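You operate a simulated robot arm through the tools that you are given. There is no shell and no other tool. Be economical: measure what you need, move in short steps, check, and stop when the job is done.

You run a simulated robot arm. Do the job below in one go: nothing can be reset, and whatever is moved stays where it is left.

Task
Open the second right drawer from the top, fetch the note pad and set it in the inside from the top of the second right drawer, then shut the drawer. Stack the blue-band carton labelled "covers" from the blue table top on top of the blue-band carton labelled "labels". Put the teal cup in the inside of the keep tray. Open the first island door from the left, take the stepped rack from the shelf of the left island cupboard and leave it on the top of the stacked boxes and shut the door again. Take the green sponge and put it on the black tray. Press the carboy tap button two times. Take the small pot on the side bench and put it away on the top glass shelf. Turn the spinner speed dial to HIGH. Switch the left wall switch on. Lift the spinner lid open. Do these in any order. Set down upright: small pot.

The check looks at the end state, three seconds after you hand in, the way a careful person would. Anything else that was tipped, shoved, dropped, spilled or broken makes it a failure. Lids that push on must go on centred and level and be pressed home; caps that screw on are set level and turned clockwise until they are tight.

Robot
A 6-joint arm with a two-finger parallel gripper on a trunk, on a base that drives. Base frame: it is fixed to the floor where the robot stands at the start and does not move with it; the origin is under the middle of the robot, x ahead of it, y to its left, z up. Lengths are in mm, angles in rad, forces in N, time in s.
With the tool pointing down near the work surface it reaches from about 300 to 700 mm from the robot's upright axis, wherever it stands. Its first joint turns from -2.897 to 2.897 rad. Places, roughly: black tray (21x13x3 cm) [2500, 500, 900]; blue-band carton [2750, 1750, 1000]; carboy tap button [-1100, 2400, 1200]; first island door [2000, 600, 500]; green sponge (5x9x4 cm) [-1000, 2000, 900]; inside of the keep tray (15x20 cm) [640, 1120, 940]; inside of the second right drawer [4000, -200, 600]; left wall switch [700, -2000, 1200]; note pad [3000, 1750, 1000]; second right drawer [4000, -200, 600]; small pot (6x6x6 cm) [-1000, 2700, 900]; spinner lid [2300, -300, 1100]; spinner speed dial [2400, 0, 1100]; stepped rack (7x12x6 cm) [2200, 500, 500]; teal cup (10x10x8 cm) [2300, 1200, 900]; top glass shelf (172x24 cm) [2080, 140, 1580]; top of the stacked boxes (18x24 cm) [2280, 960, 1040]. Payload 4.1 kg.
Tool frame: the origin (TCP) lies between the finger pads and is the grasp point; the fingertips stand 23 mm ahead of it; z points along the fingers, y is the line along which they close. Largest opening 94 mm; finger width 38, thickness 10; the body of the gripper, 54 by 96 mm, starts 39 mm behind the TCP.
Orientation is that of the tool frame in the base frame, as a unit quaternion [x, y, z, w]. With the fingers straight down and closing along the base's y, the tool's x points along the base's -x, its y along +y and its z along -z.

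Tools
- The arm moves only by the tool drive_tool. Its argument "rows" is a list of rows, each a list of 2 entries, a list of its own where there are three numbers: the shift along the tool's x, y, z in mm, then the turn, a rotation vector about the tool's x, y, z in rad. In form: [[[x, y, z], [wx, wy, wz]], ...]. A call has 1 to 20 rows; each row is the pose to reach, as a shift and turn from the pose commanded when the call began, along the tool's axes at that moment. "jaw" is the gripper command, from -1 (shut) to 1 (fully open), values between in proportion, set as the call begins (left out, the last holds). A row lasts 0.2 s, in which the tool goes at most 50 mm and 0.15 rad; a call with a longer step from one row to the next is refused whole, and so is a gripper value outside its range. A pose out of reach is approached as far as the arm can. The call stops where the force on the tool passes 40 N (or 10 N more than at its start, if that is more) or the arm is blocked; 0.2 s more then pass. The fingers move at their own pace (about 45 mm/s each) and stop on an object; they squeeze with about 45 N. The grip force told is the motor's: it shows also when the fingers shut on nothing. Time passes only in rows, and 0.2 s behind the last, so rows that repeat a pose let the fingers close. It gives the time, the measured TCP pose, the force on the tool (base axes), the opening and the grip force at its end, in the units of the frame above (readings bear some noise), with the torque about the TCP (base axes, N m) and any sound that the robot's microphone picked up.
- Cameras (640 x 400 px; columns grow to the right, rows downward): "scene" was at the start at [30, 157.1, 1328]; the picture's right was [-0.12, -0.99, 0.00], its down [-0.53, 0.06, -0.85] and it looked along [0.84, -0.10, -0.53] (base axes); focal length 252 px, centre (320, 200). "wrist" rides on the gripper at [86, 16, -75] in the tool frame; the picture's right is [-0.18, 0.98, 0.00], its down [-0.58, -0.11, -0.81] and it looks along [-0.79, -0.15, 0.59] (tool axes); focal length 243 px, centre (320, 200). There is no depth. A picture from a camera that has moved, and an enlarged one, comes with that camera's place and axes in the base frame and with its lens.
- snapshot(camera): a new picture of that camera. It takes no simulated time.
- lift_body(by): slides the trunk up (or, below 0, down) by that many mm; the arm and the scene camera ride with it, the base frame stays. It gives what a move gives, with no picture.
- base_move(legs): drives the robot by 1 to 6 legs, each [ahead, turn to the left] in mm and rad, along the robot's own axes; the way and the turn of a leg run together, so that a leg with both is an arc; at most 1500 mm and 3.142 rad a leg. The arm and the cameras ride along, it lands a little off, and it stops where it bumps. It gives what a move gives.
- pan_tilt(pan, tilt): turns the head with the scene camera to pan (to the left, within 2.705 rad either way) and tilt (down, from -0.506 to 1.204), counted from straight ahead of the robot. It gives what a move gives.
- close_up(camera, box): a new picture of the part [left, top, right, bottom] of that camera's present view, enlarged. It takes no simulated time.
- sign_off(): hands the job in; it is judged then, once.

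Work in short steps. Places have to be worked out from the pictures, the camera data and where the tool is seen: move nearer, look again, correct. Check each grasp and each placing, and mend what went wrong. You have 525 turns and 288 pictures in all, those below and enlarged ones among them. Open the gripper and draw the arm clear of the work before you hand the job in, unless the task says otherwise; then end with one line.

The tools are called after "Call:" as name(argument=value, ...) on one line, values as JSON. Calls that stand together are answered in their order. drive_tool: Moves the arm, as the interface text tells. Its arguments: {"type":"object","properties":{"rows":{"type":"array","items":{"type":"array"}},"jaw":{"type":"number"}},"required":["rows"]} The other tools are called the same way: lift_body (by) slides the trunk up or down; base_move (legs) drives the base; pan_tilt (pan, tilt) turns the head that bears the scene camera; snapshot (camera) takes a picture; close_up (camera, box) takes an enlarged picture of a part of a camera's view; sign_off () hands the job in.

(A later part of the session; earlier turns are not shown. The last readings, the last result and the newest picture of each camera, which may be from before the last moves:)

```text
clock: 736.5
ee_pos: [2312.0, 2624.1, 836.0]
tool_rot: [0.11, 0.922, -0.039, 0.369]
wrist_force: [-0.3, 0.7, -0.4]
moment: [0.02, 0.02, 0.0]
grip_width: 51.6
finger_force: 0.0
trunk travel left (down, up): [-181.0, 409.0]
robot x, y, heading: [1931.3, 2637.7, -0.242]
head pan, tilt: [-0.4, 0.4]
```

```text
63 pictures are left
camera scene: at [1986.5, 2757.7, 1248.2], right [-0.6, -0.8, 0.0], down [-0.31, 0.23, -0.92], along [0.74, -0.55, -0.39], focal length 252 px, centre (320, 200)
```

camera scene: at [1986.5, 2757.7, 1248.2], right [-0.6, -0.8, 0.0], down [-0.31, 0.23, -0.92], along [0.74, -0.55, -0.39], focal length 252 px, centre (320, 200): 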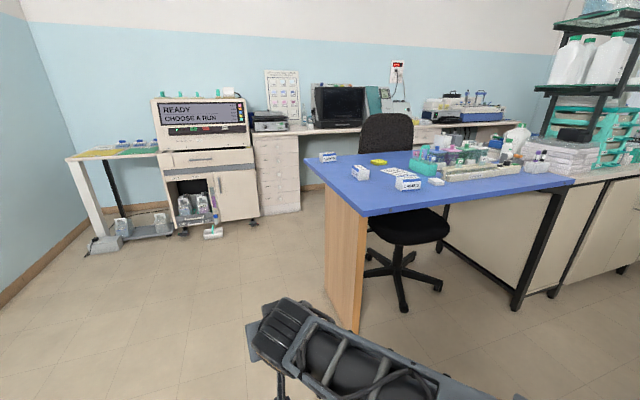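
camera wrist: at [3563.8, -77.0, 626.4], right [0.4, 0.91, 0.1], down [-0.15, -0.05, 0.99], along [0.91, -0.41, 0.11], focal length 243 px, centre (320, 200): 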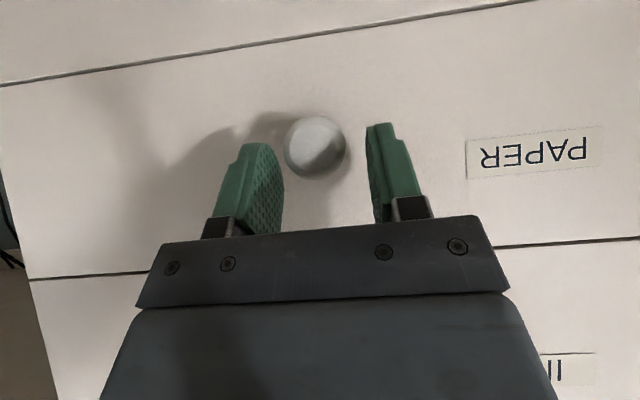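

Drive up beside the table's left end; raise the arm before turning to face it.

Call:
base_move(legs=[[0, -0.05], [1060, 0]])

Call:
lift_body(by=300)

Call:
base_move(legs=[[0, -0.785], [0, -0.785]])

Call:
pan_tilt(pan=0, tilt=0.6)

Call:
snapshot(camera="scene")

```text
clock: 742.5
ee_pos: [3330.1, 2256.5, 835.6]
tool_rot: [0.151, 0.917, -0.055, 0.366]
wrist_force: [-0.1, 0.1, 0.0]
moment: [-0.03, -0.02, 0.02]
grip_width: 51.7
finger_force: 0.0
trunk travel left (down, up): [-181.0, 409.0]
robot x, y, heading: [2951.8, 2302.9, -0.33]
head pan, tilt: [-0.4, 0.4]
```

```text
clock: 745.5
ee_pos: [3331.5, 2256.0, 1135.9]
tool_rot: [0.151, 0.916, -0.055, 0.366]
wrist_force: [-0.2, -0.6, 0.3]
moment: [0.03, -0.01, 0.01]
grip_width: 51.9
finger_force: 0.0
trunk travel left (down, up): [-481.0, 109.0]
robot x, y, heading: [2950.2, 2302.0, -0.336]
head pan, tilt: [-0.4, 0.4]
```

```text
clock: 748.1
ee_pos: [3188.8, 2004.9, 1136.3]
tool_rot: [0.487, 0.79, -0.191, 0.319]
wrist_force: [0.0, -0.1, 0.0]
moment: [0.0, -0.01, 0.0]
grip_width: 51.8
finger_force: 0.2
trunk travel left (down, up): [-481.0, 109.0]
robot x, y, heading: [2952.9, 2307.2, -1.087]
head pan, tilt: [-0.4, 0.4]
stopped in leg 1: the robot was blocked; the commanded pose is now the measured one
```

```text
clock: 749.0
ee_pos: [3188.8, 2003.2, 1137.1]
tool_rot: [0.488, 0.79, -0.19, 0.319]
wrist_force: [-0.8, -0.6, 0.5]
moment: [-0.01, 0.01, 0.01]
grip_width: 51.7
finger_force: 0.1
trunk travel left (down, up): [-481.0, 109.0]
robot x, y, heading: [2950.5, 2308.3, -1.091]
head pan, tilt: [0.0, 0.6]
```

```text
62 pictures are left
camera scene: at [3116.4, 2359.0, 1530.0], right [-0.89, -0.46, 0.0], down [-0.26, 0.5, -0.83], along [0.38, -0.73, -0.56], focal length 252 px, centre (320, 200)
```

scene: 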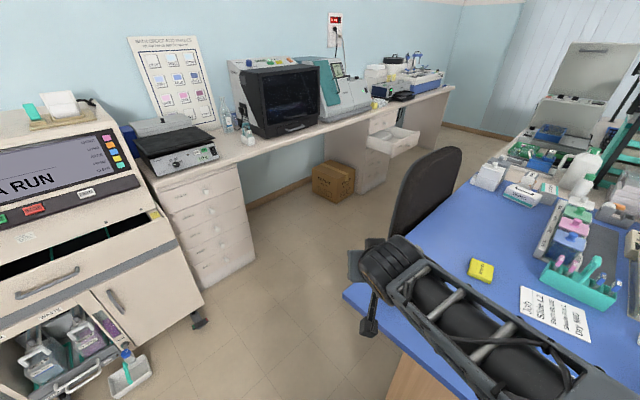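

The base touched the table end. Reverse a bit and finish turning.

Call:
base_move(legs=[[-170, 0], [0, -0.78]])

Call:
snapshot(camera="scene")

```text
clock: 752.4
ee_pos: [2835.0, 2079.4, 1137.5]
tool_rot: [0.747, 0.552, -0.295, 0.225]
wrist_force: [0.0, -0.9, 0.1]
moment: [0.02, -0.04, 0.01]
grip_width: 51.9
finger_force: 0.0
trunk travel left (down, up): [-481.0, 109.0]
robot x, y, heading: [2877.4, 2461.7, -1.851]
head pan, tilt: [0.0, 0.6]
```

```text
61 pictures are left
camera scene: at [3027.9, 2386.2, 1530.0], right [-0.96, 0.28, 0.0], down [0.16, 0.54, -0.83], along [-0.23, -0.79, -0.56], focal length 252 px, centre (320, 200)
```

scene: 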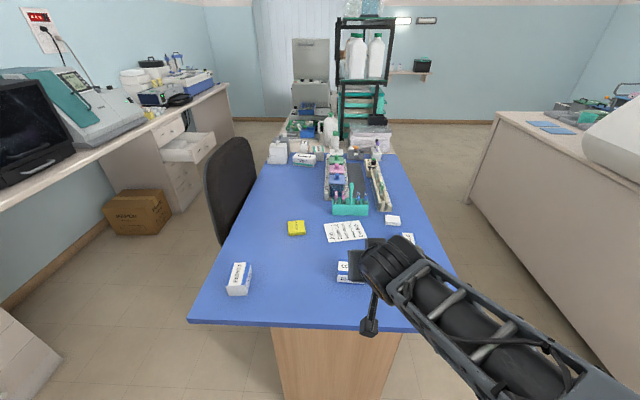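

Zoom to identify the note pad and the cartons.

Call:
close_up(camera="scene", box=[210, 180, 450, 330])

```text
2.67 times, centred on (330, 255) of scene
camera zoom: at [3027.9, 2386.2, 1530.0], right [-0.96, 0.28, 0.0], down [0.16, 0.54, -0.83], along [-0.23, -0.79, -0.56], focal length 671 px, centre (293, 53)
```

zoom: 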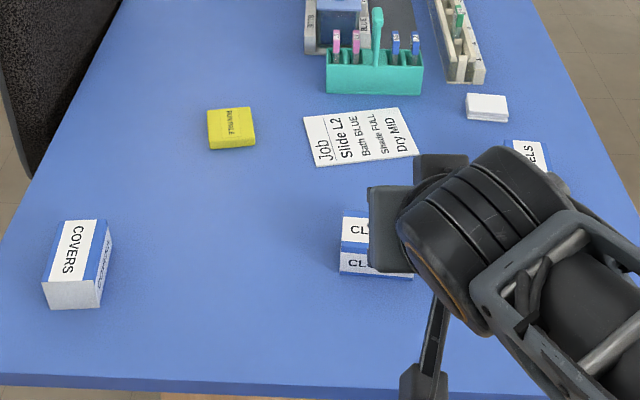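

The yellow pad is the note pad. Drive closer to the table end, then set the tool vertical.

Call:
base_move(legs=[[100, 0]])

Call:
drive_tool(rows=[[[0, 0, 0], [0, 0.14, 0]], [[0, 0, 0], [0, 0.28, 0]], [[0, 0, 0], [0, 0.42, 0]], [[0, 0, 0], [0, 0.56, 0]], [[0, 0, 0], [0, 0.7, 0]], [[0, 0, 0], [0, 0.77, 0]]], jaw=0.8)

```text
clock: 753.6
ee_pos: [2806.3, 1983.4, 1135.8]
tool_rot: [0.747, 0.551, -0.295, 0.224]
wrist_force: [0.1, 0.6, -0.1]
moment: [-0.02, 0.02, -0.01]
grip_width: 51.7
finger_force: 0.1
trunk travel left (down, up): [-481.0, 109.0]
robot x, y, heading: [2848.5, 2360.6, -1.851]
head pan, tilt: [0.0, 0.6]
```

```text
clock: 755.0
ee_pos: [2807.7, 1984.5, 1137.1]
tool_rot: [0.803, 0.596, 0.008, 0.001]
wrist_force: [0.3, -0.4, -1.0]
moment: [0.0, -0.01, 0.01]
grip_width: 84.8
finger_force: 0.0
trunk travel left (down, up): [-481.0, 109.0]
robot x, y, heading: [2847.4, 2368.2, -1.857]
head pan, tilt: [0.0, 0.6]
```

Move the hand over towards the COVERS carton.

Call:
drive_tool(rows=[[[0, 45, 0], [0, 0, 0]], [[0, 90, 5], [0, 0, 0]], [[0, 135, 15], [0, 0, 0]], [[0, 180, 25], [0, 0, 0]], [[0, 225, 40], [0, 0, 0]], [[0, 270, 55], [0, 0, 0]], [[0, 310, 70], [0, 0, 0]]])

Call:
snapshot(camera="wrist")

```text
clock: 756.6
ee_pos: [3109.5, 1891.6, 1069.9]
tool_rot: [0.804, 0.595, 0.007, 0.001]
wrist_force: [-0.5, 0.2, -0.6]
moment: [-0.04, 0.04, -0.03]
grip_width: 84.7
finger_force: 0.1
trunk travel left (down, up): [-481.0, 109.0]
robot x, y, heading: [2849.7, 2365.1, -1.855]
head pan, tilt: [0.0, 0.6]
```

```text
59 pictures are left
camera wrist: at [3147.5, 1969.7, 1145.3], right [0.89, -0.46, 0.01], down [-0.28, -0.53, 0.8], along [-0.37, -0.71, -0.6], focal length 243 px, centre (320, 200)
```

wrist: 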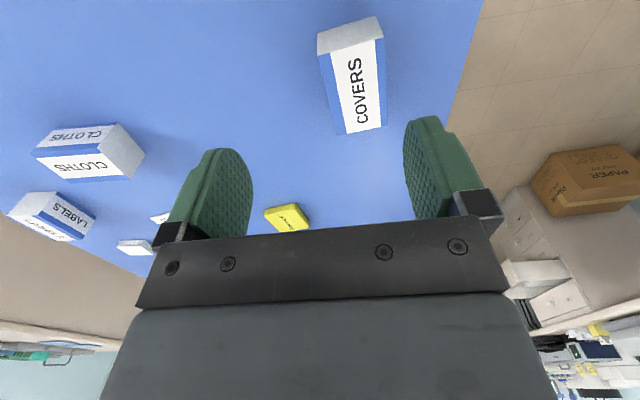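

Align above the COVERS carton and descend.

Call:
drive_tool(rows=[[[-23, 13, 10], [0, 0, -0.03]], [[-46, 27, 30], [0, 0, -0.057]], [[-46, 27, 75], [0, 0, -0.057]], [[-46, 27, 110], [0, 0, -0.057]]])

Call:
snapshot(camera="wrist")

```text
clock: 757.6
ee_pos: [3115.5, 1842.9, 958.1]
tool_rot: [0.786, 0.618, 0.007, 0.002]
wrist_force: [0.2, 1.0, 0.1]
moment: [-0.01, 0.0, 0.0]
grip_width: 84.9
finger_force: 0.1
trunk travel left (down, up): [-481.0, 109.0]
robot x, y, heading: [2848.9, 2365.7, -1.854]
head pan, tilt: [0.0, 0.6]
```

```text
58 pictures are left
camera wrist: at [3150.5, 1923.0, 1033.7], right [0.91, -0.41, 0.01], down [-0.25, -0.54, 0.8], along [-0.32, -0.73, -0.6], focal length 243 px, centre (320, 200)
```

wrist: 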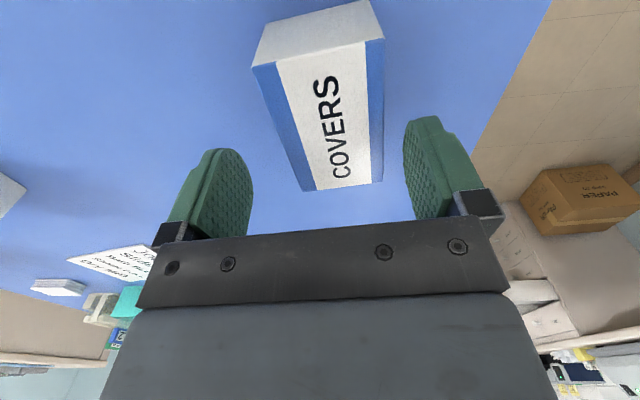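

Fine alignment: 8 mm sideways; descend to grasp depth and close.

Call:
drive_tool(rows=[[[-2, 5, 10], [0, 0, -0.015]], [[-3, 8, 30], [0, 0, -0.015]], [[-3, 8, 45], [0, 0, -0.015]], [[-3, 8, 53], [0, 0, -0.015]]])

Call:
drive_tool(rows=[[[0, 0, 0], [0, 0, 0]], [[0, 0, 0], [0, 0, 0]], [[0, 0, 0], [0, 0, 0]], [[0, 0, 0], [0, 0, 0]]], jaw=-1)

Call:
snapshot(camera="wrist")

```text
clock: 758.6
ee_pos: [3125.8, 1836.8, 904.8]
tool_rot: [0.782, 0.623, 0.007, 0.001]
wrist_force: [0.2, 0.3, 0.0]
moment: [0.03, 0.01, 0.01]
grip_width: 84.4
finger_force: 0.0
trunk travel left (down, up): [-481.0, 109.0]
robot x, y, heading: [2847.8, 2361.1, -1.852]
head pan, tilt: [0.0, 0.6]
```

```text
clock: 759.6
ee_pos: [3126.0, 1837.1, 905.0]
tool_rot: [0.783, 0.623, 0.008, 0.001]
wrist_force: [-1.0, -0.1, 0.4]
moment: [-0.01, -0.04, 0.0]
grip_width: 54.0
finger_force: 44.5
trunk travel left (down, up): [-481.0, 109.0]
robot x, y, heading: [2847.2, 2363.7, -1.858]
head pan, tilt: [0.0, 0.6]
```

```text
57 pictures are left
camera wrist: at [3159.6, 1918.4, 981.3], right [0.92, -0.4, 0.01], down [-0.25, -0.55, 0.8], along [-0.31, -0.74, -0.6], focal length 243 px, centre (320, 200)
```

wrist: 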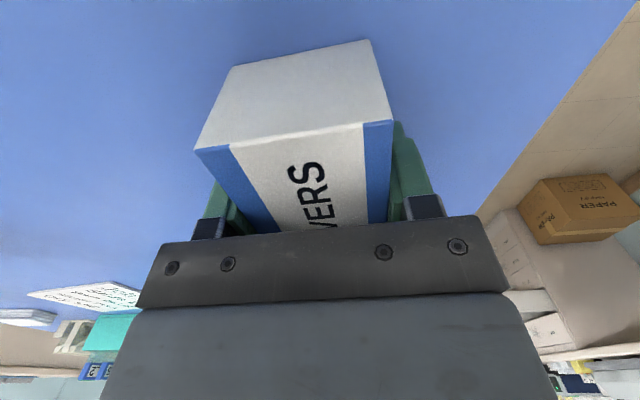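

Gripped (54 mm). Lift and carry it over to the LABELS carton.

Call:
drive_tool(rows=[[[0, 0, -40], [0, 0, 0]], [[0, 0, -85], [0, 0, 0]], [[0, 0, -130], [0, 0, 0]], [[0, 0, -170], [0, 0, 0]], [[-9, -45, -170], [0, 0, 0]], [[-18, -90, -170], [0, 0, 0]], [[-27, -135, -170], [0, 0, 0]], [[-36, -180, -170], [0, 0, 0]], [[-45, -225, -170], [0, 0, 0]], [[-54, -270, -170], [0, 0, 0]], [[-62, -315, -170], [0, 0, 0]], [[-70, -360, -170], [0, 0, 0]], [[-78, -405, -170], [0, 0, 0]], [[-80, -450, -170], [0, 0, 0]], [[-80, -490, -170], [0, 0, 0]]])

Call:
snapshot(camera="wrist")

```text
clock: 762.8
ee_pos: [2625.6, 1868.0, 1070.5]
tool_rot: [0.782, 0.624, 0.008, 0.001]
wrist_force: [-0.2, 0.9, 0.1]
moment: [0.02, 0.02, -0.04]
grip_width: 54.2
finger_force: 45.1
trunk travel left (down, up): [-481.0, 109.0]
robot x, y, heading: [2850.0, 2367.3, -1.85]
head pan, tilt: [0.0, 0.6]
```

```text
56 pictures are left
camera wrist: at [2659.7, 1948.0, 1146.4], right [0.92, -0.4, 0.01], down [-0.25, -0.55, 0.8], along [-0.31, -0.74, -0.6], focal length 243 px, centre (320, 200)
```

wrist: 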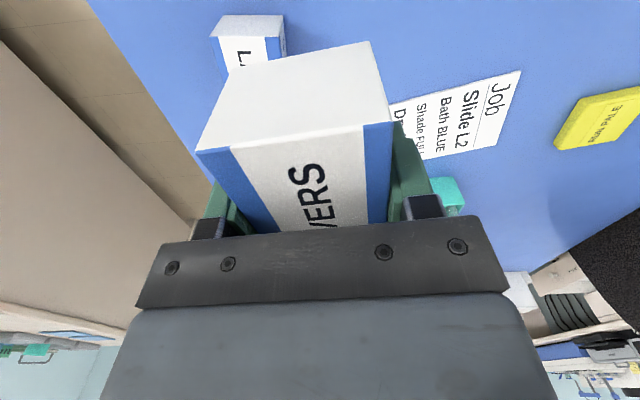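

LABELS carton: centre ≈(2561,1858), axis heading ≈ −1.96. Align above it and lower to just above.

Call:
drive_tool(rows=[[[-8, -20, 0], [0, 0, 0.06]], [[-16, -40, 0], [0, 0, 0.12]], [[-24, -61, 0], [0, 0, 0.166]], [[-24, -61, 40], [0, 0, 0.166]], [[-24, -61, 75], [0, 0, 0.166]]])

Call:
snapshot(camera="wrist")

Call:
close_up(camera="scene", box=[310, 180, 510, 305])

```text
clock: 764.0
ee_pos: [2563.2, 1858.3, 991.4]
tool_rot: [0.831, 0.557, 0.007, 0.0]
wrist_force: [0.0, 0.2, -0.7]
moment: [0.01, -0.01, 0.01]
grip_width: 54.5
finger_force: 45.2
trunk travel left (down, up): [-481.0, 109.0]
robot x, y, heading: [2845.7, 2362.8, -1.85]
head pan, tilt: [0.0, 0.6]
```

```text
55 pictures are left
camera wrist: at [2609.0, 1932.2, 1067.7], right [0.84, -0.54, 0.01], down [-0.33, -0.5, 0.8], along [-0.43, -0.67, -0.6], focal length 243 px, centre (320, 200)
```

wrist: 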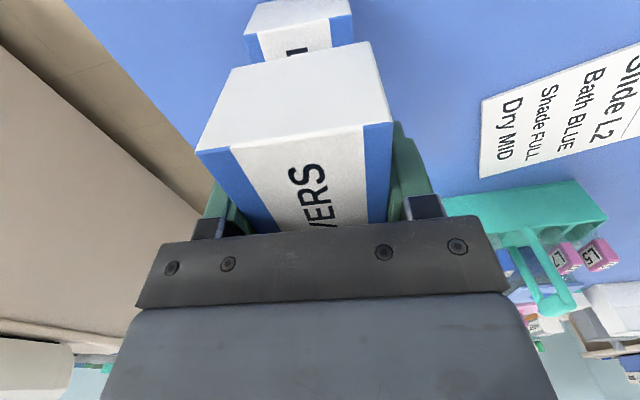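

```text
3.20 times, centred on (410, 242) of scene
camera zoom: at [2999.9, 2290.1, 1530.0], right [-0.96, 0.28, 0.0], down [0.16, 0.54, -0.82], along [-0.23, -0.79, -0.57], focal length 805 px, centre (32, 64)
```

zoom: 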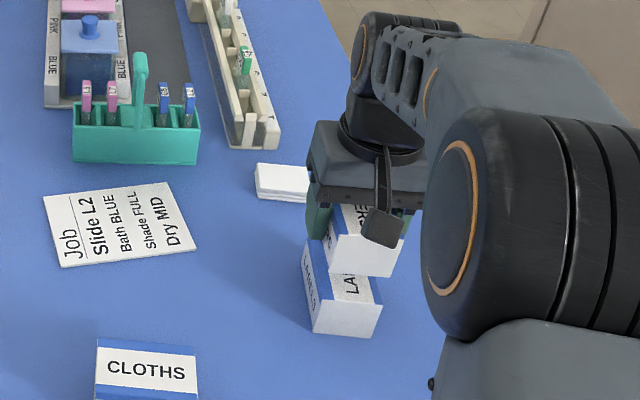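

Aligned within a few mm. Adjust 4 mm and lower to contact.

Call:
drive_tool(rows=[[[0, -2, 8], [0, 0, 0]], [[0, -4, 16], [0, 0, 0.01]], [[0, -4, 22], [0, 0, 0.02]], [[0, -4, 27], [0, 0, 0.02]], [[0, -4, 32], [0, 0, 0.02]], [[0, -4, 36], [0, 0, 0.02]], [[0, -4, 40], [0, 0, 0.02]], [[0, -4, 44], [0, 0, 0.02]], [[0, -4, 48], [0, 0, 0.02]]])

Call:
close_up(camera="scene", box=[360, 200, 480, 275])

```text
clock: 766.0
ee_pos: [2560.4, 1857.9, 953.8]
tool_rot: [0.836, 0.548, 0.0, 0.003]
wrist_force: [0.9, 0.5, 16.2]
moment: [0.61, -0.08, -0.03]
grip_width: 54.5
finger_force: 45.2
trunk travel left (down, up): [-481.0, 109.0]
robot x, y, heading: [2844.9, 2362.2, -1.853]
head pan, tilt: [0.0, 0.6]
stopped in row 9: the force on the tool passed its limit at 42 N (the readings are from after the stop); the commanded pose is now the measured one
```

```text
5.33 times, centred on (420, 238) of scene
camera zoom: at [3001.0, 2292.0, 1529.9], right [-0.96, 0.28, 0.0], down [0.16, 0.54, -0.83], along [-0.23, -0.79, -0.56], focal length 1342 px, centre (-213, 0)
```

zoom: 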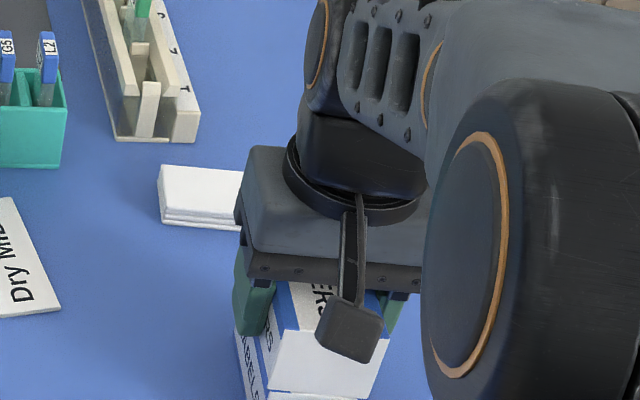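

Contact at the expected height. Release and rise.

Call:
drive_tool(rows=[[[0, 0, 0], [0, 0, 0]], [[0, 0, 0], [0, 0, 0]], [[0, 0, -20], [0, 0, 0]], [[0, 0, -60], [0, 0, 0]], [[0, 0, -100], [0, 0, 0]], [[20, 40, -110], [0, 0, 0]], [[40, 85, -110], [0, 0, 0]]], jaw=0.5)

Call:
snapshot(camera="wrist")

Call:
close_up(camera="scene", box=[320, 190, 480, 290])

```text
clock: 767.6
ee_pos: [2655.4, 1858.9, 1064.1]
tool_rot: [0.837, 0.548, 0.0, 0.003]
wrist_force: [-0.1, -0.1, -0.1]
moment: [-0.01, -0.01, -0.01]
grip_width: 70.5
finger_force: 0.0
trunk travel left (down, up): [-481.0, 109.0]
robot x, y, heading: [2845.9, 2361.0, -1.853]
head pan, tilt: [0.0, 0.6]
```

```text
52 pictures are left
camera wrist: at [2704.1, 1932.7, 1139.3], right [0.83, -0.56, 0.01], down [-0.34, -0.49, 0.81], along [-0.45, -0.67, -0.59], focal length 243 px, centre (320, 200)
```

wrist: 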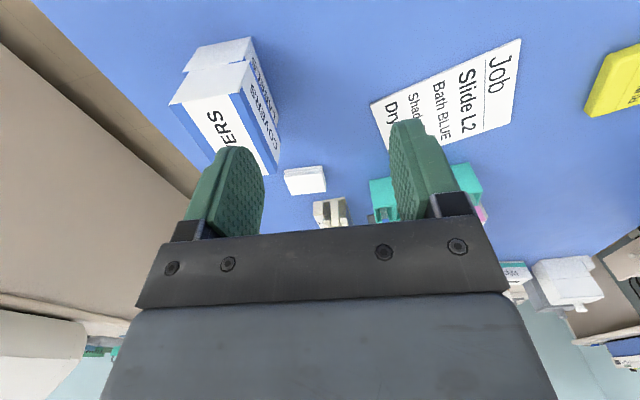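

```text
4.00 times, centred on (400, 240) of scene
camera zoom: at [3000.7, 2290.6, 1529.9], right [-0.96, 0.28, 0.0], down [0.16, 0.54, -0.83], along [-0.23, -0.79, -0.56], focal length 1006 px, centre (0, 40)
```

zoom: 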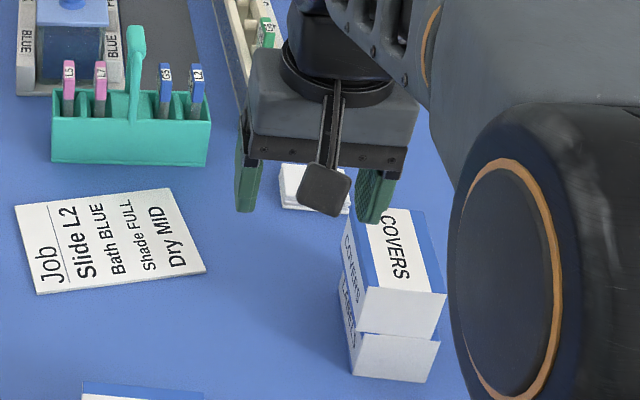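

Stack looks good. The note pad is best reached from the table's back side: back off and drive around behind the table.

Call:
base_move(legs=[[-180, 0], [0, 0.785], [0, 0.785], [800, 0]])

Call:
snapshot(camera="scene")

```text
clock: 777.1
ee_pos: [4170.1, 2122.9, 1064.3]
tool_rot: [0.206, 0.979, 0.003, 0.001]
wrist_force: [0.3, 0.1, 0.1]
moment: [-0.02, 0.01, 0.0]
grip_width: 70.8
finger_force: 0.1
trunk travel left (down, up): [-481.0, 109.0]
robot x, y, heading: [3667.6, 2317.2, -0.285]
head pan, tilt: [0.0, 0.6]
```

```text
50 pictures are left
camera scene: at [3742.2, 2470.8, 1530.0], right [-0.28, -0.96, 0.0], down [-0.54, 0.16, -0.83], along [0.79, -0.23, -0.56], focal length 252 px, centre (320, 200)
```

scene: 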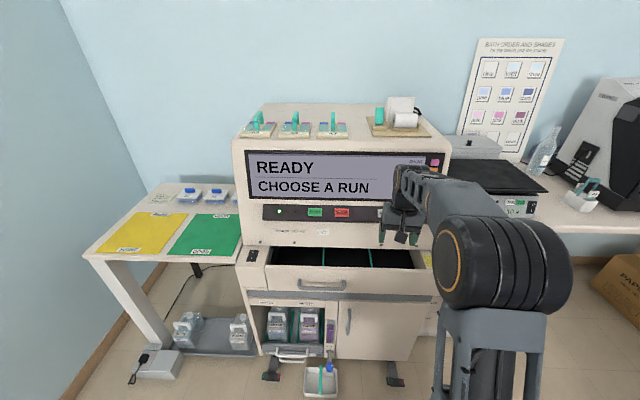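

Back slightly, turn right and drive along behind the table.

Call:
base_move(legs=[[-60, 0], [0, -0.785], [0, -0.785], [690, 0]])

Call:
snapshot(camera="scene")

```text
clock: 785.5
ee_pos: [3233.5, 1173.0, 1063.9]
tool_rot: [0.835, 0.55, 0.002, 0.003]
wrist_force: [-0.1, 0.9, 0.2]
moment: [-0.03, 0.04, 0.02]
grip_width: 70.4
finger_force: 0.0
trunk travel left (down, up): [-481.0, 109.0]
robot x, y, heading: [3418.9, 1680.5, -1.847]
head pan, tilt: [0.0, 0.6]
```

```text
49 pictures are left
camera scene: at [3576.1, 1607.2, 1530.0], right [-0.96, 0.27, 0.0], down [0.15, 0.54, -0.83], along [-0.23, -0.79, -0.56], focal length 252 px, centre (320, 200)
```

scene: 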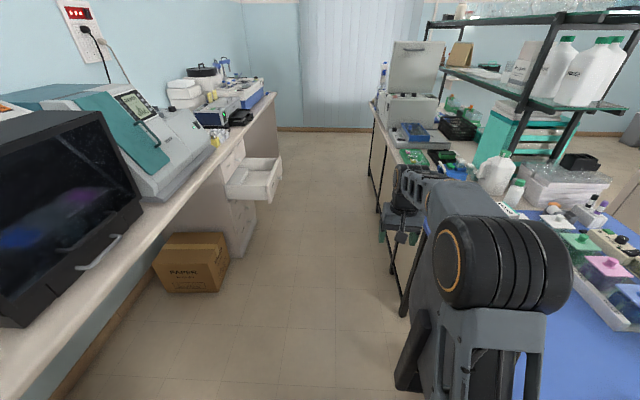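

The aisle is clear enough. Shift slightly away from the table edge and turn to face it.

Call:
base_move(legs=[[0, 0.7], [140, 0], [0, -0.75], [0, -0.75], [0, -0.74]])

Call:
snapshot(camera="scene")

```text
clock: 787.8
ee_pos: [3533.0, 1142.6, 1055.1]
tool_rot: [0.605, 0.795, 0.027, 0.018]
wrist_force: [-1.4, -1.0, -0.7]
moment: [0.05, -0.13, 0.0]
grip_width: 70.4
finger_force: 0.0
trunk travel left (down, up): [-481.0, 109.0]
robot x, y, heading: [3425.7, 1674.3, -1.177]
head pan, tilt: [0.0, 0.6]
stopped in leg 1: the robot was blocked; the commanded pose is now the measured one
```

```text
48 pictures are left
camera scene: at [3627.8, 1729.3, 1529.1], right [-0.92, -0.38, 0.03], down [-0.24, 0.52, -0.82], along [0.3, -0.77, -0.57], focal length 252 px, centre (320, 200)
```

scene: 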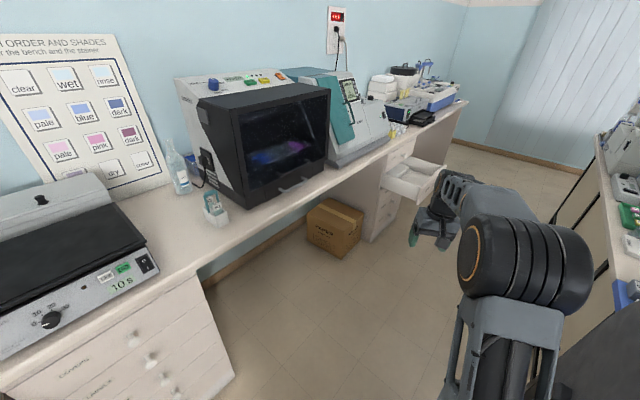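

A rear corner met the table's back edge. Shuffle backwards to gain distance from the table, then turn.

Call:
base_move(legs=[[0, -0.67], [0, -0.3], [-270, 0], [0, 0.3], [250, 0]])

Call:
base_move(legs=[[0, -0.785], [0, -0.785]])

Call:
snapshot(camera="scene")

```text
clock: 790.4
ee_pos: [3172.1, 1192.5, 1056.2]
tool_rot: [0.838, 0.544, 0.021, 0.031]
wrist_force: [6.0, -7.0, -2.2]
moment: [0.2, 0.1, 0.36]
grip_width: 68.2
finger_force: 0.1
trunk travel left (down, up): [-481.0, 109.0]
robot x, y, heading: [3426.6, 1677.0, -1.881]
head pan, tilt: [0.0, 0.6]
stopped in leg 2: the force on the tool passed its limit at 52 N (the readings are from after the stop); the commanded pose is now the measured one
```

```text
clock: 791.2
ee_pos: [3172.6, 1191.5, 1055.8]
tool_rot: [0.839, 0.543, 0.021, 0.036]
wrist_force: [10.9, -8.5, -2.2]
moment: [0.28, 0.31, 0.41]
grip_width: 68.1
finger_force: 0.1
trunk travel left (down, up): [-481.0, 109.0]
robot x, y, heading: [3427.6, 1679.1, -1.887]
head pan, tilt: [0.0, 0.6]
stopped in leg 1: the force on the tool passed its limit at 48 N (the readings are from after the stop); the commanded pose is now the measured one
```

```text
47 pictures are left
camera scene: at [3575.9, 1598.7, 1529.8], right [-0.95, 0.31, 0.0], down [0.17, 0.54, -0.82], along [-0.26, -0.78, -0.57], focal length 252 px, centre (320, 200)
```

scene: 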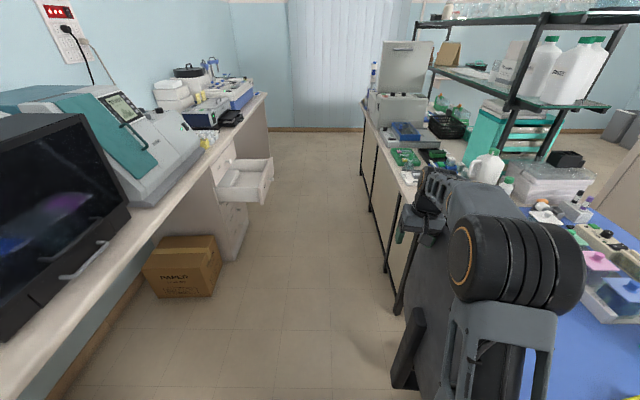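

The fingers touch the chair's back. Raise the hand first.

Call:
drive_tool(rows=[[[0, 5, -20], [0, 0, 0]], [[10, 10, -60], [0, 0, 0]], [[30, 10, -95], [0, 0, 0]], [[65, 10, -120], [0, 0, 0]], [[100, 10, -130], [0, 0, 0]]])

Call:
pan_tilt(pan=-0.3, tilt=0.95)

Call:
snapshot(camera="scene")

```text
clock: 792.4
ee_pos: [3210.7, 1286.4, 1185.0]
tool_rot: [0.84, 0.541, 0.019, 0.036]
wrist_force: [0.1, -0.1, 0.2]
moment: [0.02, 0.01, -0.02]
grip_width: 70.7
finger_force: 0.1
trunk travel left (down, up): [-481.0, 109.0]
robot x, y, heading: [3425.9, 1679.1, -1.884]
head pan, tilt: [0.0, 0.6]
```

```text
clock: 793.3
ee_pos: [3208.9, 1284.4, 1185.4]
tool_rot: [0.84, 0.541, 0.021, 0.037]
wrist_force: [0.9, -0.5, -0.3]
moment: [0.0, 0.0, 0.0]
grip_width: 70.8
finger_force: 0.1
trunk travel left (down, up): [-481.0, 109.0]
robot x, y, heading: [3421.6, 1674.3, -1.883]
head pan, tilt: [-0.3, 0.949]
```

```text
46 pictures are left
camera scene: at [3559.7, 1624.3, 1501.6], right [-0.82, 0.58, 0.0], down [0.47, 0.66, -0.58], along [-0.34, -0.48, -0.81], focal length 252 px, centre (320, 200)
```

scene: 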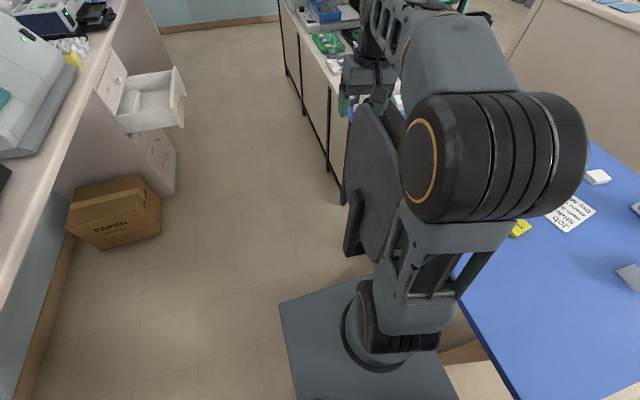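

The pad is within arm's reach from here, to the right (≈(2898,1640)). Swing the arm over the table at safe height instead of moving the base.

Call:
drive_tool(rows=[[[3, -34, 0], [0, 0, 0.083]], [[6, -69, 0], [0, 0, 0.166]], [[9, -103, 0], [0, 0, 0.25]], [[20, -140, 0], [0, 0, 0.333]], [[31, -177, 0], [0, 0, 0.416]], [[43, -214, 0], [0, 0, 0.5]], [[62, -249, 0], [0, 0, 0.583]], [[82, -285, 0], [0, 0, 0.666]], [[102, -320, 0], [0, 0, 0.75]], [[130, -352, 0], [0, 0, 0.833]], [[158, -383, 0], [0, 0, 0.916]], [[187, -415, 10], [0, 0, 1.0]]])

Call:
snapshot(camera="wrist")

```text
clock: 795.9
ee_pos: [2911.6, 1625.9, 1142.5]
tool_rot: [0.996, 0.073, 0.035, 0.021]
wrist_force: [-1.0, 0.2, 0.8]
moment: [0.0, 0.02, 0.05]
grip_width: 70.5
finger_force: 0.0
trunk travel left (down, up): [-481.0, 109.0]
robot x, y, heading: [3425.2, 1678.2, -1.884]
head pan, tilt: [-0.3, 0.949]
```

```text
45 pictures are left
camera wrist: at [2992.6, 1625.6, 1223.1], right [-0.04, -1.0, 0.03], down [-0.65, 0.05, 0.76], along [-0.76, 0.01, -0.65], focal length 243 px, centre (320, 200)
```

wrist: 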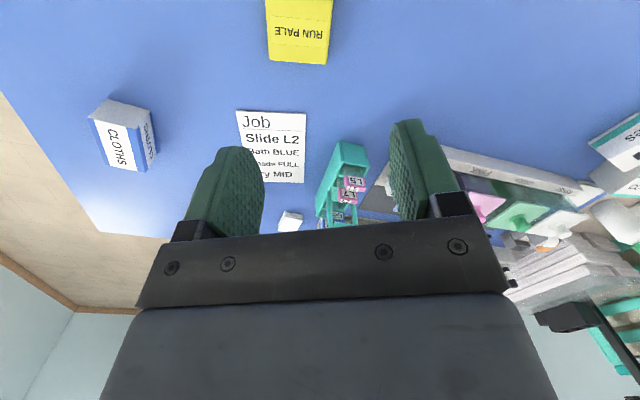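

Pad centre ≈(2910,1641), needs +0.30 rad tool rotation; the tool also has a small tilt to fix. Align and descend partway with the jaw fully open.

Call:
drive_tool(rows=[[[0, -5, 10], [0.024, -0.034, 0.1]], [[0, -10, 30], [0.047, -0.067, 0.2]], [[0, -16, 70], [0.047, -0.067, 0.304]], [[0, -16, 115], [0.047, -0.067, 0.304]], [[0, -16, 160], [0.047, -0.067, 0.304]]], jaw=1)

Call:
snapshot(camera="wrist")

```text
clock: 797.1
ee_pos: [2919.2, 1636.5, 981.0]
tool_rot: [0.997, -0.079, 0.003, -0.005]
wrist_force: [-0.8, 0.7, -0.4]
moment: [-0.02, 0.02, -0.05]
grip_width: 94.0
finger_force: 0.1
trunk travel left (down, up): [-481.0, 109.0]
robot x, y, heading: [3425.1, 1673.2, -1.884]
head pan, tilt: [-0.3, 0.949]
```

```text
44 pictures are left
camera wrist: at [2999.8, 1606.4, 1057.6], right [-0.34, -0.94, -0.01], down [-0.56, 0.19, 0.8], along [-0.76, 0.28, -0.59], focal length 243 px, centre (320, 200)
```

wrist: 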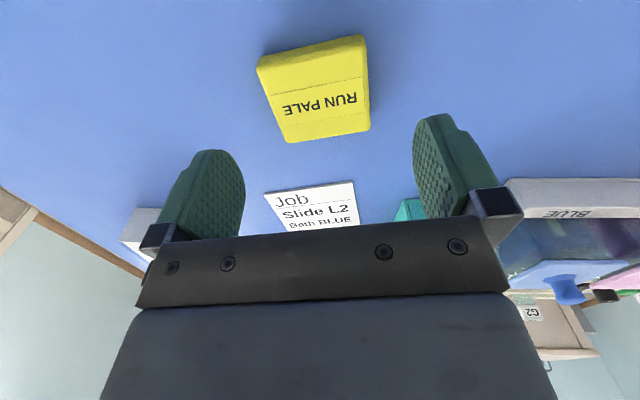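

Well aligned. Descend to the table level around the pad, guarded.

Call:
drive_tool(rows=[[[-8, -3, 20], [0, 0, -0.04]], [[-15, -5, 45], [0, 0, -0.04]], [[-15, -5, 65], [0, 0, -0.04]], [[-15, -5, 74], [0, 0, -0.04]], [[-15, -5, 79], [0, 0, -0.04]], [[-15, -5, 83], [0, 0, -0.04]], [[-15, -5, 87], [0, 0, -0.04]], [[-15, -5, 91], [0, 0, -0.04]]])

Call:
snapshot(camera="wrist")

```text
clock: 798.7
ee_pos: [2907.5, 1644.2, 903.9]
tool_rot: [0.998, -0.058, -0.002, -0.005]
wrist_force: [11.4, 0.6, 17.8]
moment: [-0.96, -0.49, 0.72]
grip_width: 93.1
finger_force: 0.1
trunk travel left (down, up): [-481.0, 109.0]
robot x, y, heading: [3422.7, 1679.9, -1.885]
head pan, tilt: [-0.3, 0.949]
stopped in row 7: the force on the tool passed its limit at 45 N (the readings are from after the stop); the commanded pose is now the measured one
```

```text
43 pictures are left
camera wrist: at [2989.6, 1617.7, 977.6], right [-0.3, -0.95, -0.01], down [-0.56, 0.17, 0.81], along [-0.77, 0.25, -0.59], focal length 243 px, centre (320, 200)
```

wrist: 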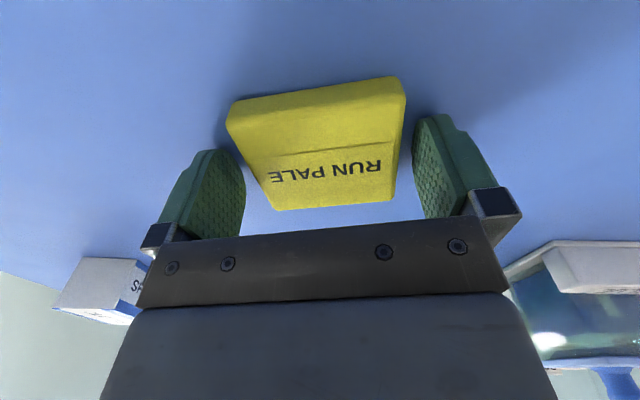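

Fingertips are at the table. Close on the pad.

Call:
drive_tool(rows=[[[0, 0, -1], [0, 0, 0]], [[0, 0, -1], [0, 0, 0]], [[0, 0, -1], [0, 0, 0]], [[0, 0, -1], [0, 0, 0]]], jaw=-1)

Call:
drive_tool(rows=[[[0, 0, -15], [0, 0, 0]], [[0, 0, -55], [0, 0, 0]], [[0, 0, -100], [0, 0, 0]], [[0, 0, -145], [0, 0, 0]], [[0, 0, -190], [0, 0, 0]], [[0, 0, -230], [0, 0, 0]]])

Call:
snapshot(camera="wrist")

```text
clock: 799.7
ee_pos: [2904.6, 1643.8, 903.0]
tool_rot: [0.998, -0.061, -0.004, -0.005]
wrist_force: [-4.6, -11.6, 22.3]
moment: [-1.23, -0.2, -0.37]
grip_width: 70.9
finger_force: 45.1
trunk travel left (down, up): [-481.0, 109.0]
robot x, y, heading: [3421.0, 1677.0, -1.892]
head pan, tilt: [-0.3, 0.949]
```

```text
clock: 801.1
ee_pos: [2903.2, 1642.3, 1132.3]
tool_rot: [0.998, -0.06, -0.001, -0.004]
wrist_force: [-0.2, -0.4, 0.0]
moment: [0.0, -0.02, 0.02]
grip_width: 71.2
finger_force: 45.4
trunk travel left (down, up): [-481.0, 109.0]
robot x, y, heading: [3425.8, 1679.5, -1.887]
head pan, tilt: [-0.3, 0.949]
```

```text
42 pictures are left
camera wrist: at [2986.7, 1616.7, 1207.9], right [-0.3, -0.95, -0.01], down [-0.56, 0.17, 0.81], along [-0.77, 0.25, -0.59], focal length 243 px, centre (320, 200)
```

wrist: 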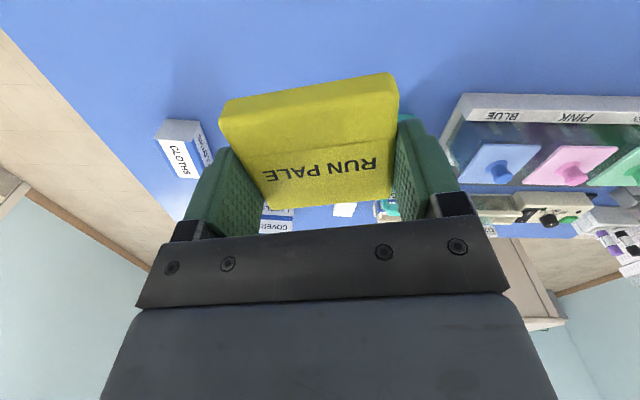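

Pad held. Swing the arm back to the front, above chair height.

Call:
drive_tool(rows=[[[0, 0, -45], [0, 0, 0]], [[22, 41, -50], [0, 0, -0.083]], [[44, 82, -50], [0, 0, -0.166]], [[66, 123, -50], [0, 0, -0.25]], [[95, 152, -50], [0, 0, -0.333]], [[125, 182, -50], [0, 0, -0.416]], [[154, 211, -50], [0, 0, -0.5]], [[188, 231, -50], [0, 0, -0.583]], [[222, 250, -50], [0, 0, -0.666]], [[256, 270, -50], [0, 0, -0.75]], [[289, 280, -50], [0, 0, -0.833]], [[322, 290, -50], [0, 0, -0.916]], [[354, 300, -50], [0, 0, -1.0]]])

Call:
base_move(legs=[[-60, 0], [0, -0.25], [-280, 0], [0, 0.5]])

Call:
pan_tilt(pan=0, tilt=0.7)

Call:
snapshot(camera="scene")

```text
clock: 803.9
ee_pos: [3222.6, 1300.0, 1176.6]
tool_rot: [0.904, 0.427, 0.001, -0.005]
wrist_force: [-0.3, -0.4, -0.3]
moment: [0.03, 0.02, 0.01]
grip_width: 70.9
finger_force: 45.1
trunk travel left (down, up): [-481.0, 109.0]
robot x, y, heading: [3423.7, 1675.7, -1.886]
head pan, tilt: [-0.3, 0.949]
```

```text
clock: 808.6
ee_pos: [3484.7, 1556.9, 1176.8]
tool_rot: [0.848, 0.53, -0.001, -0.005]
wrist_force: [-0.3, -0.1, -0.7]
moment: [-0.03, 0.01, 0.01]
grip_width: 70.9
finger_force: 44.8
trunk travel left (down, up): [-481.0, 109.0]
robot x, y, heading: [3589.4, 1972.1, -1.657]
head pan, tilt: [-0.3, 0.949]
```

```text
clock: 809.4
ee_pos: [3483.8, 1555.9, 1177.2]
tool_rot: [0.848, 0.53, -0.001, -0.005]
wrist_force: [-0.1, 0.1, -0.3]
moment: [-0.01, 0.0, -0.02]
grip_width: 70.9
finger_force: 45.4
trunk travel left (down, up): [-481.0, 109.0]
robot x, y, heading: [3595.8, 1970.8, -1.649]
head pan, tilt: [0.0, 0.7]
```

```text
41 pictures are left
camera scene: at [3757.6, 1932.9, 1521.3], right [-1.0, 0.08, 0.0], down [0.05, 0.64, -0.76], along [-0.06, -0.76, -0.64], focal length 252 px, centre (320, 200)
```

scene: 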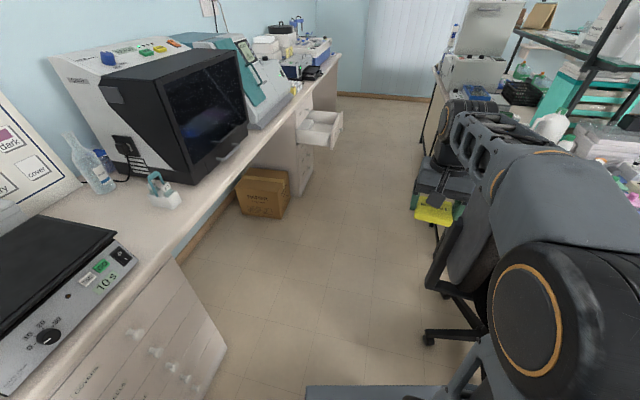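

Drive along the aisle between chair and bench towards the open drawer.

Call:
base_move(legs=[[0, 0.15], [450, 0], [0, -0.36], [850, 0]])

Call:
snapshot(camera="scene")

```text
clock: 818.0
ee_pos: [3169.6, 352.8, 1176.1]
tool_rot: [0.903, 0.43, 0.001, -0.006]
wrist_force: [0.9, -0.8, 0.0]
moment: [-0.03, 0.01, -0.01]
grip_width: 71.1
finger_force: 44.9
trunk travel left (down, up): [-481.0, 109.0]
robot x, y, heading: [3369.1, 733.6, -1.882]
head pan, tilt: [0.0, 0.7]
```

```text
40 pictures are left
camera scene: at [3520.9, 657.4, 1521.4], right [-0.95, 0.3, 0.0], down [0.2, 0.61, -0.76], along [-0.23, -0.73, -0.64], focal length 252 px, centre (320, 200)
```

scene: 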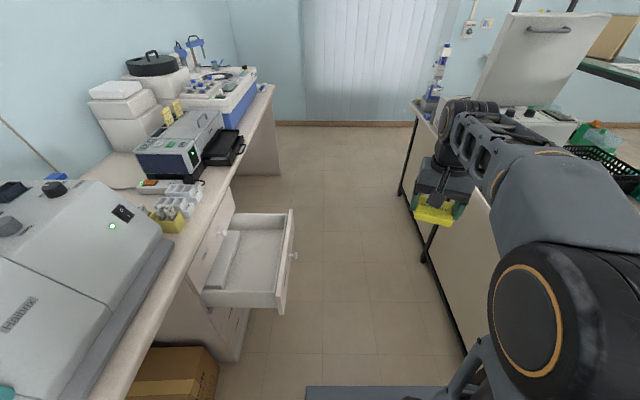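

Past the chair. Drive on to stand in front of the drawer.

Call:
base_move(legs=[[0, -0.15], [690, 0], [0, 0.6], [0, 0.6], [0, 0.54]])

Call:
snapshot(camera="scene")

```text
clock: 827.1
ee_pos: [3422.9, -100.0, 1177.0]
tool_rot: [0.361, 0.933, -0.003, -0.004]
wrist_force: [-0.6, 1.0, -1.1]
moment: [0.01, -0.01, 0.0]
grip_width: 71.0
finger_force: 44.7
trunk travel left (down, up): [-481.0, 109.0]
robot x, y, heading: [3059.4, 121.6, -0.363]
head pan, tilt: [0.0, 0.7]
```

```text
39 pictures are left
camera scene: at [3140.2, 268.1, 1521.3], right [-0.36, -0.93, 0.0], down [-0.6, 0.23, -0.76], along [0.71, -0.27, -0.64], focal length 252 px, centre (320, 200)
```

scene: 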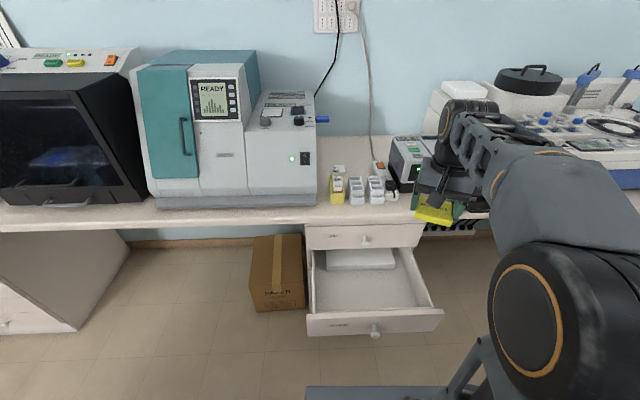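

Free area in the drawer: D≈3350–3545, centred at u≈930. Move the pad above it (tool squared up), at safe height.

Call:
drive_tool(rows=[[[-31, 26, 0], [0, 0, -0.11]], [[-62, 52, 0], [0, 0, -0.22]], [[-92, 78, 0], [0, 0, -0.33]], [[-123, 104, 0], [0, 0, -0.44]]])

Call:
lift_body(by=-300)

Call:
snapshot(camera="wrist")

Call:
snapshot(camera="scene")

```text
clock: 828.1
ee_pos: [3585.3, -104.4, 1174.5]
tool_rot: [0.147, 0.989, -0.002, -0.005]
wrist_force: [-0.2, -0.2, -0.2]
moment: [0.01, -0.01, 0.01]
grip_width: 70.6
finger_force: 45.5
trunk travel left (down, up): [-481.0, 109.0]
robot x, y, heading: [3054.7, 120.4, -0.363]
head pan, tilt: [0.0, 0.7]
```

```text
clock: 831.1
ee_pos: [3584.6, -103.6, 874.4]
tool_rot: [0.148, 0.989, -0.002, -0.005]
wrist_force: [1.1, -0.2, -1.4]
moment: [-0.03, 0.01, -0.02]
grip_width: 70.8
finger_force: 45.1
trunk travel left (down, up): [-181.0, 409.0]
robot x, y, heading: [3056.9, 118.0, -0.37]
head pan, tilt: [0.0, 0.7]
```

```text
38 pictures are left
camera wrist: at [3506.8, -62.3, 950.5], right [0.46, 0.89, -0.01], down [0.53, -0.27, 0.8], along [0.71, -0.38, -0.6], focal length 243 px, centre (320, 200)
```

wrist: 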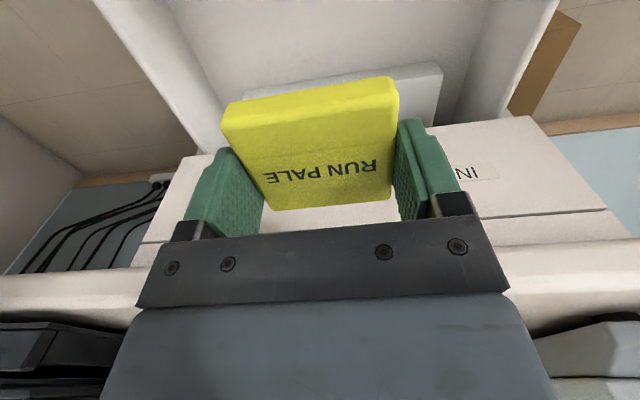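

```text
37 pictures are left
camera scene: at [3140.2, 267.9, 1221.4], right [-0.36, -0.93, 0.0], down [-0.6, 0.23, -0.76], along [0.71, -0.27, -0.64], focal length 252 px, centre (320, 200)
```

scene: 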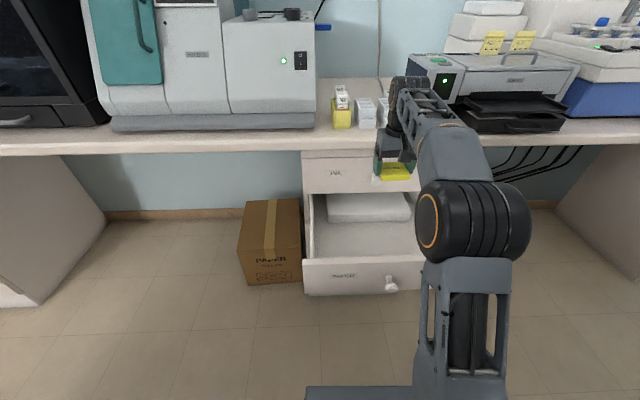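

Lower the trunk, then ease the pad down into the drawer.

Call:
lift_body(by=-175)

Call:
snapshot(camera="wrist")

```text
clock: 833.0
ee_pos: [3585.6, -104.7, 700.1]
tool_rot: [0.148, 0.989, -0.002, -0.004]
wrist_force: [0.2, 0.5, -0.6]
moment: [0.01, -0.02, -0.04]
grip_width: 71.0
finger_force: 44.9
trunk travel left (down, up): [-6.0, 584.0]
robot x, y, heading: [3056.9, 122.7, -0.367]
head pan, tilt: [0.0, 0.7]
```

```text
36 pictures are left
camera wrist: at [3506.8, -62.3, 775.5], right [0.46, 0.89, -0.01], down [0.53, -0.27, 0.8], along [0.71, -0.38, -0.6], focal length 243 px, centre (320, 200)
```

wrist: 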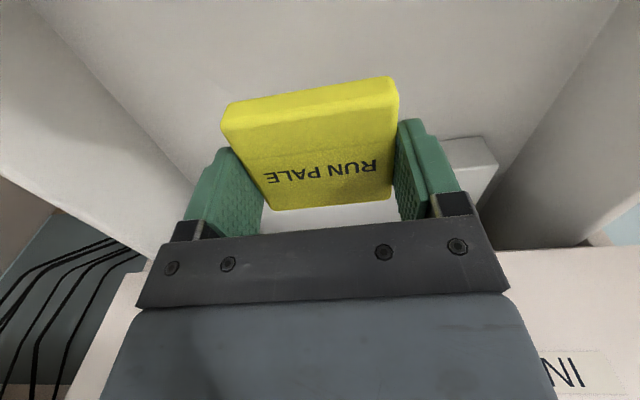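

Descend with guarded steps until the pad touches the drawer bottom.

Call:
drive_tool(rows=[[[0, 0, 25], [0, 0, 0]], [[0, 0, 50], [0, 0, 0]], [[0, 0, 65], [0, 0, 0]], [[0, 0, 75], [0, 0, 0]], [[0, 0, 82], [0, 0, 0]], [[0, 0, 89], [0, 0, 0]], [[0, 0, 95], [0, 0, 0]], [[0, 0, 101], [0, 0, 0]], [[0, 0, 107], [0, 0, 0]], [[0, 0, 113], [0, 0, 0]], [[0, 0, 119], [0, 0, 0]]])

Call:
snapshot(camera="wrist")

```text
clock: 835.5
ee_pos: [3586.6, -104.6, 588.5]
tool_rot: [0.147, 0.989, -0.003, 0.005]
wrist_force: [0.3, -0.8, 17.4]
moment: [0.3, 0.36, 0.0]
grip_width: 71.3
finger_force: 44.9
trunk travel left (down, up): [-6.0, 584.0]
robot x, y, heading: [3054.7, 121.4, -0.367]
head pan, tilt: [0.0, 0.7]
stopped in row 11: the force on the tool passed its limit at 43 N (the readings are from after the stop); the commanded pose is now the measured one
```

```text
35 pictures are left
camera wrist: at [3506.8, -62.9, 662.8], right [0.46, 0.89, 0.0], down [0.52, -0.27, 0.81], along [0.72, -0.38, -0.58], focal length 243 px, centre (320, 200)
```

wrist: 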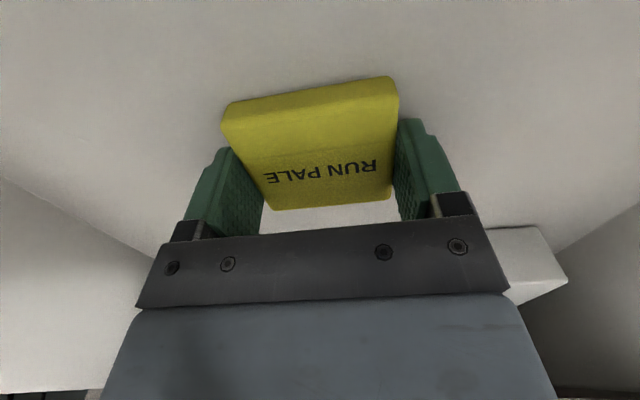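

Contact with the drawer bottom. Release and rise straight up.

Call:
drive_tool(rows=[[[0, 0, 0], [0, 0, 0]], [[0, 0, 0], [0, 0, 0]], [[0, 0, -20], [0, 0, 0]], [[0, 0, -65], [0, 0, 0]], [[0, 0, -110], [0, 0, 0]], [[0, 0, -150], [0, 0, 0]]], jaw=1)

Call:
lift_body(by=80)

Call:
snapshot(camera="wrist")

```text
clock: 836.9
ee_pos: [3587.0, -106.6, 737.9]
tool_rot: [0.148, 0.989, -0.002, 0.002]
wrist_force: [-0.4, 0.3, 0.1]
moment: [0.02, 0.03, -0.01]
grip_width: 94.0
finger_force: 0.1
trunk travel left (down, up): [-6.0, 584.0]
robot x, y, heading: [3054.7, 119.9, -0.365]
head pan, tilt: [0.0, 0.7]
```

```text
clock: 838.1
ee_pos: [3587.1, -107.7, 816.0]
tool_rot: [0.147, 0.989, -0.003, 0.001]
wrist_force: [-0.4, -0.6, -0.1]
moment: [0.0, -0.06, -0.01]
grip_width: 93.9
finger_force: 0.1
trunk travel left (down, up): [-86.0, 504.0]
robot x, y, heading: [3054.4, 121.7, -0.359]
head pan, tilt: [0.0, 0.7]
```

```text
34 pictures are left
camera wrist: at [3507.9, -64.6, 891.2], right [0.46, 0.89, 0.0], down [0.52, -0.27, 0.81], along [0.72, -0.38, -0.59], focal length 243 px, centre (320, 200)
```

wrist: 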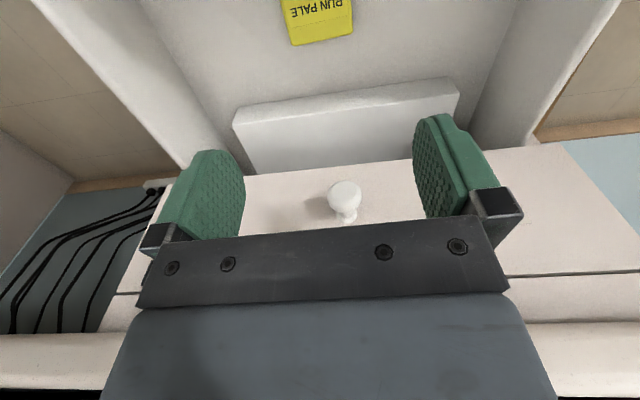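

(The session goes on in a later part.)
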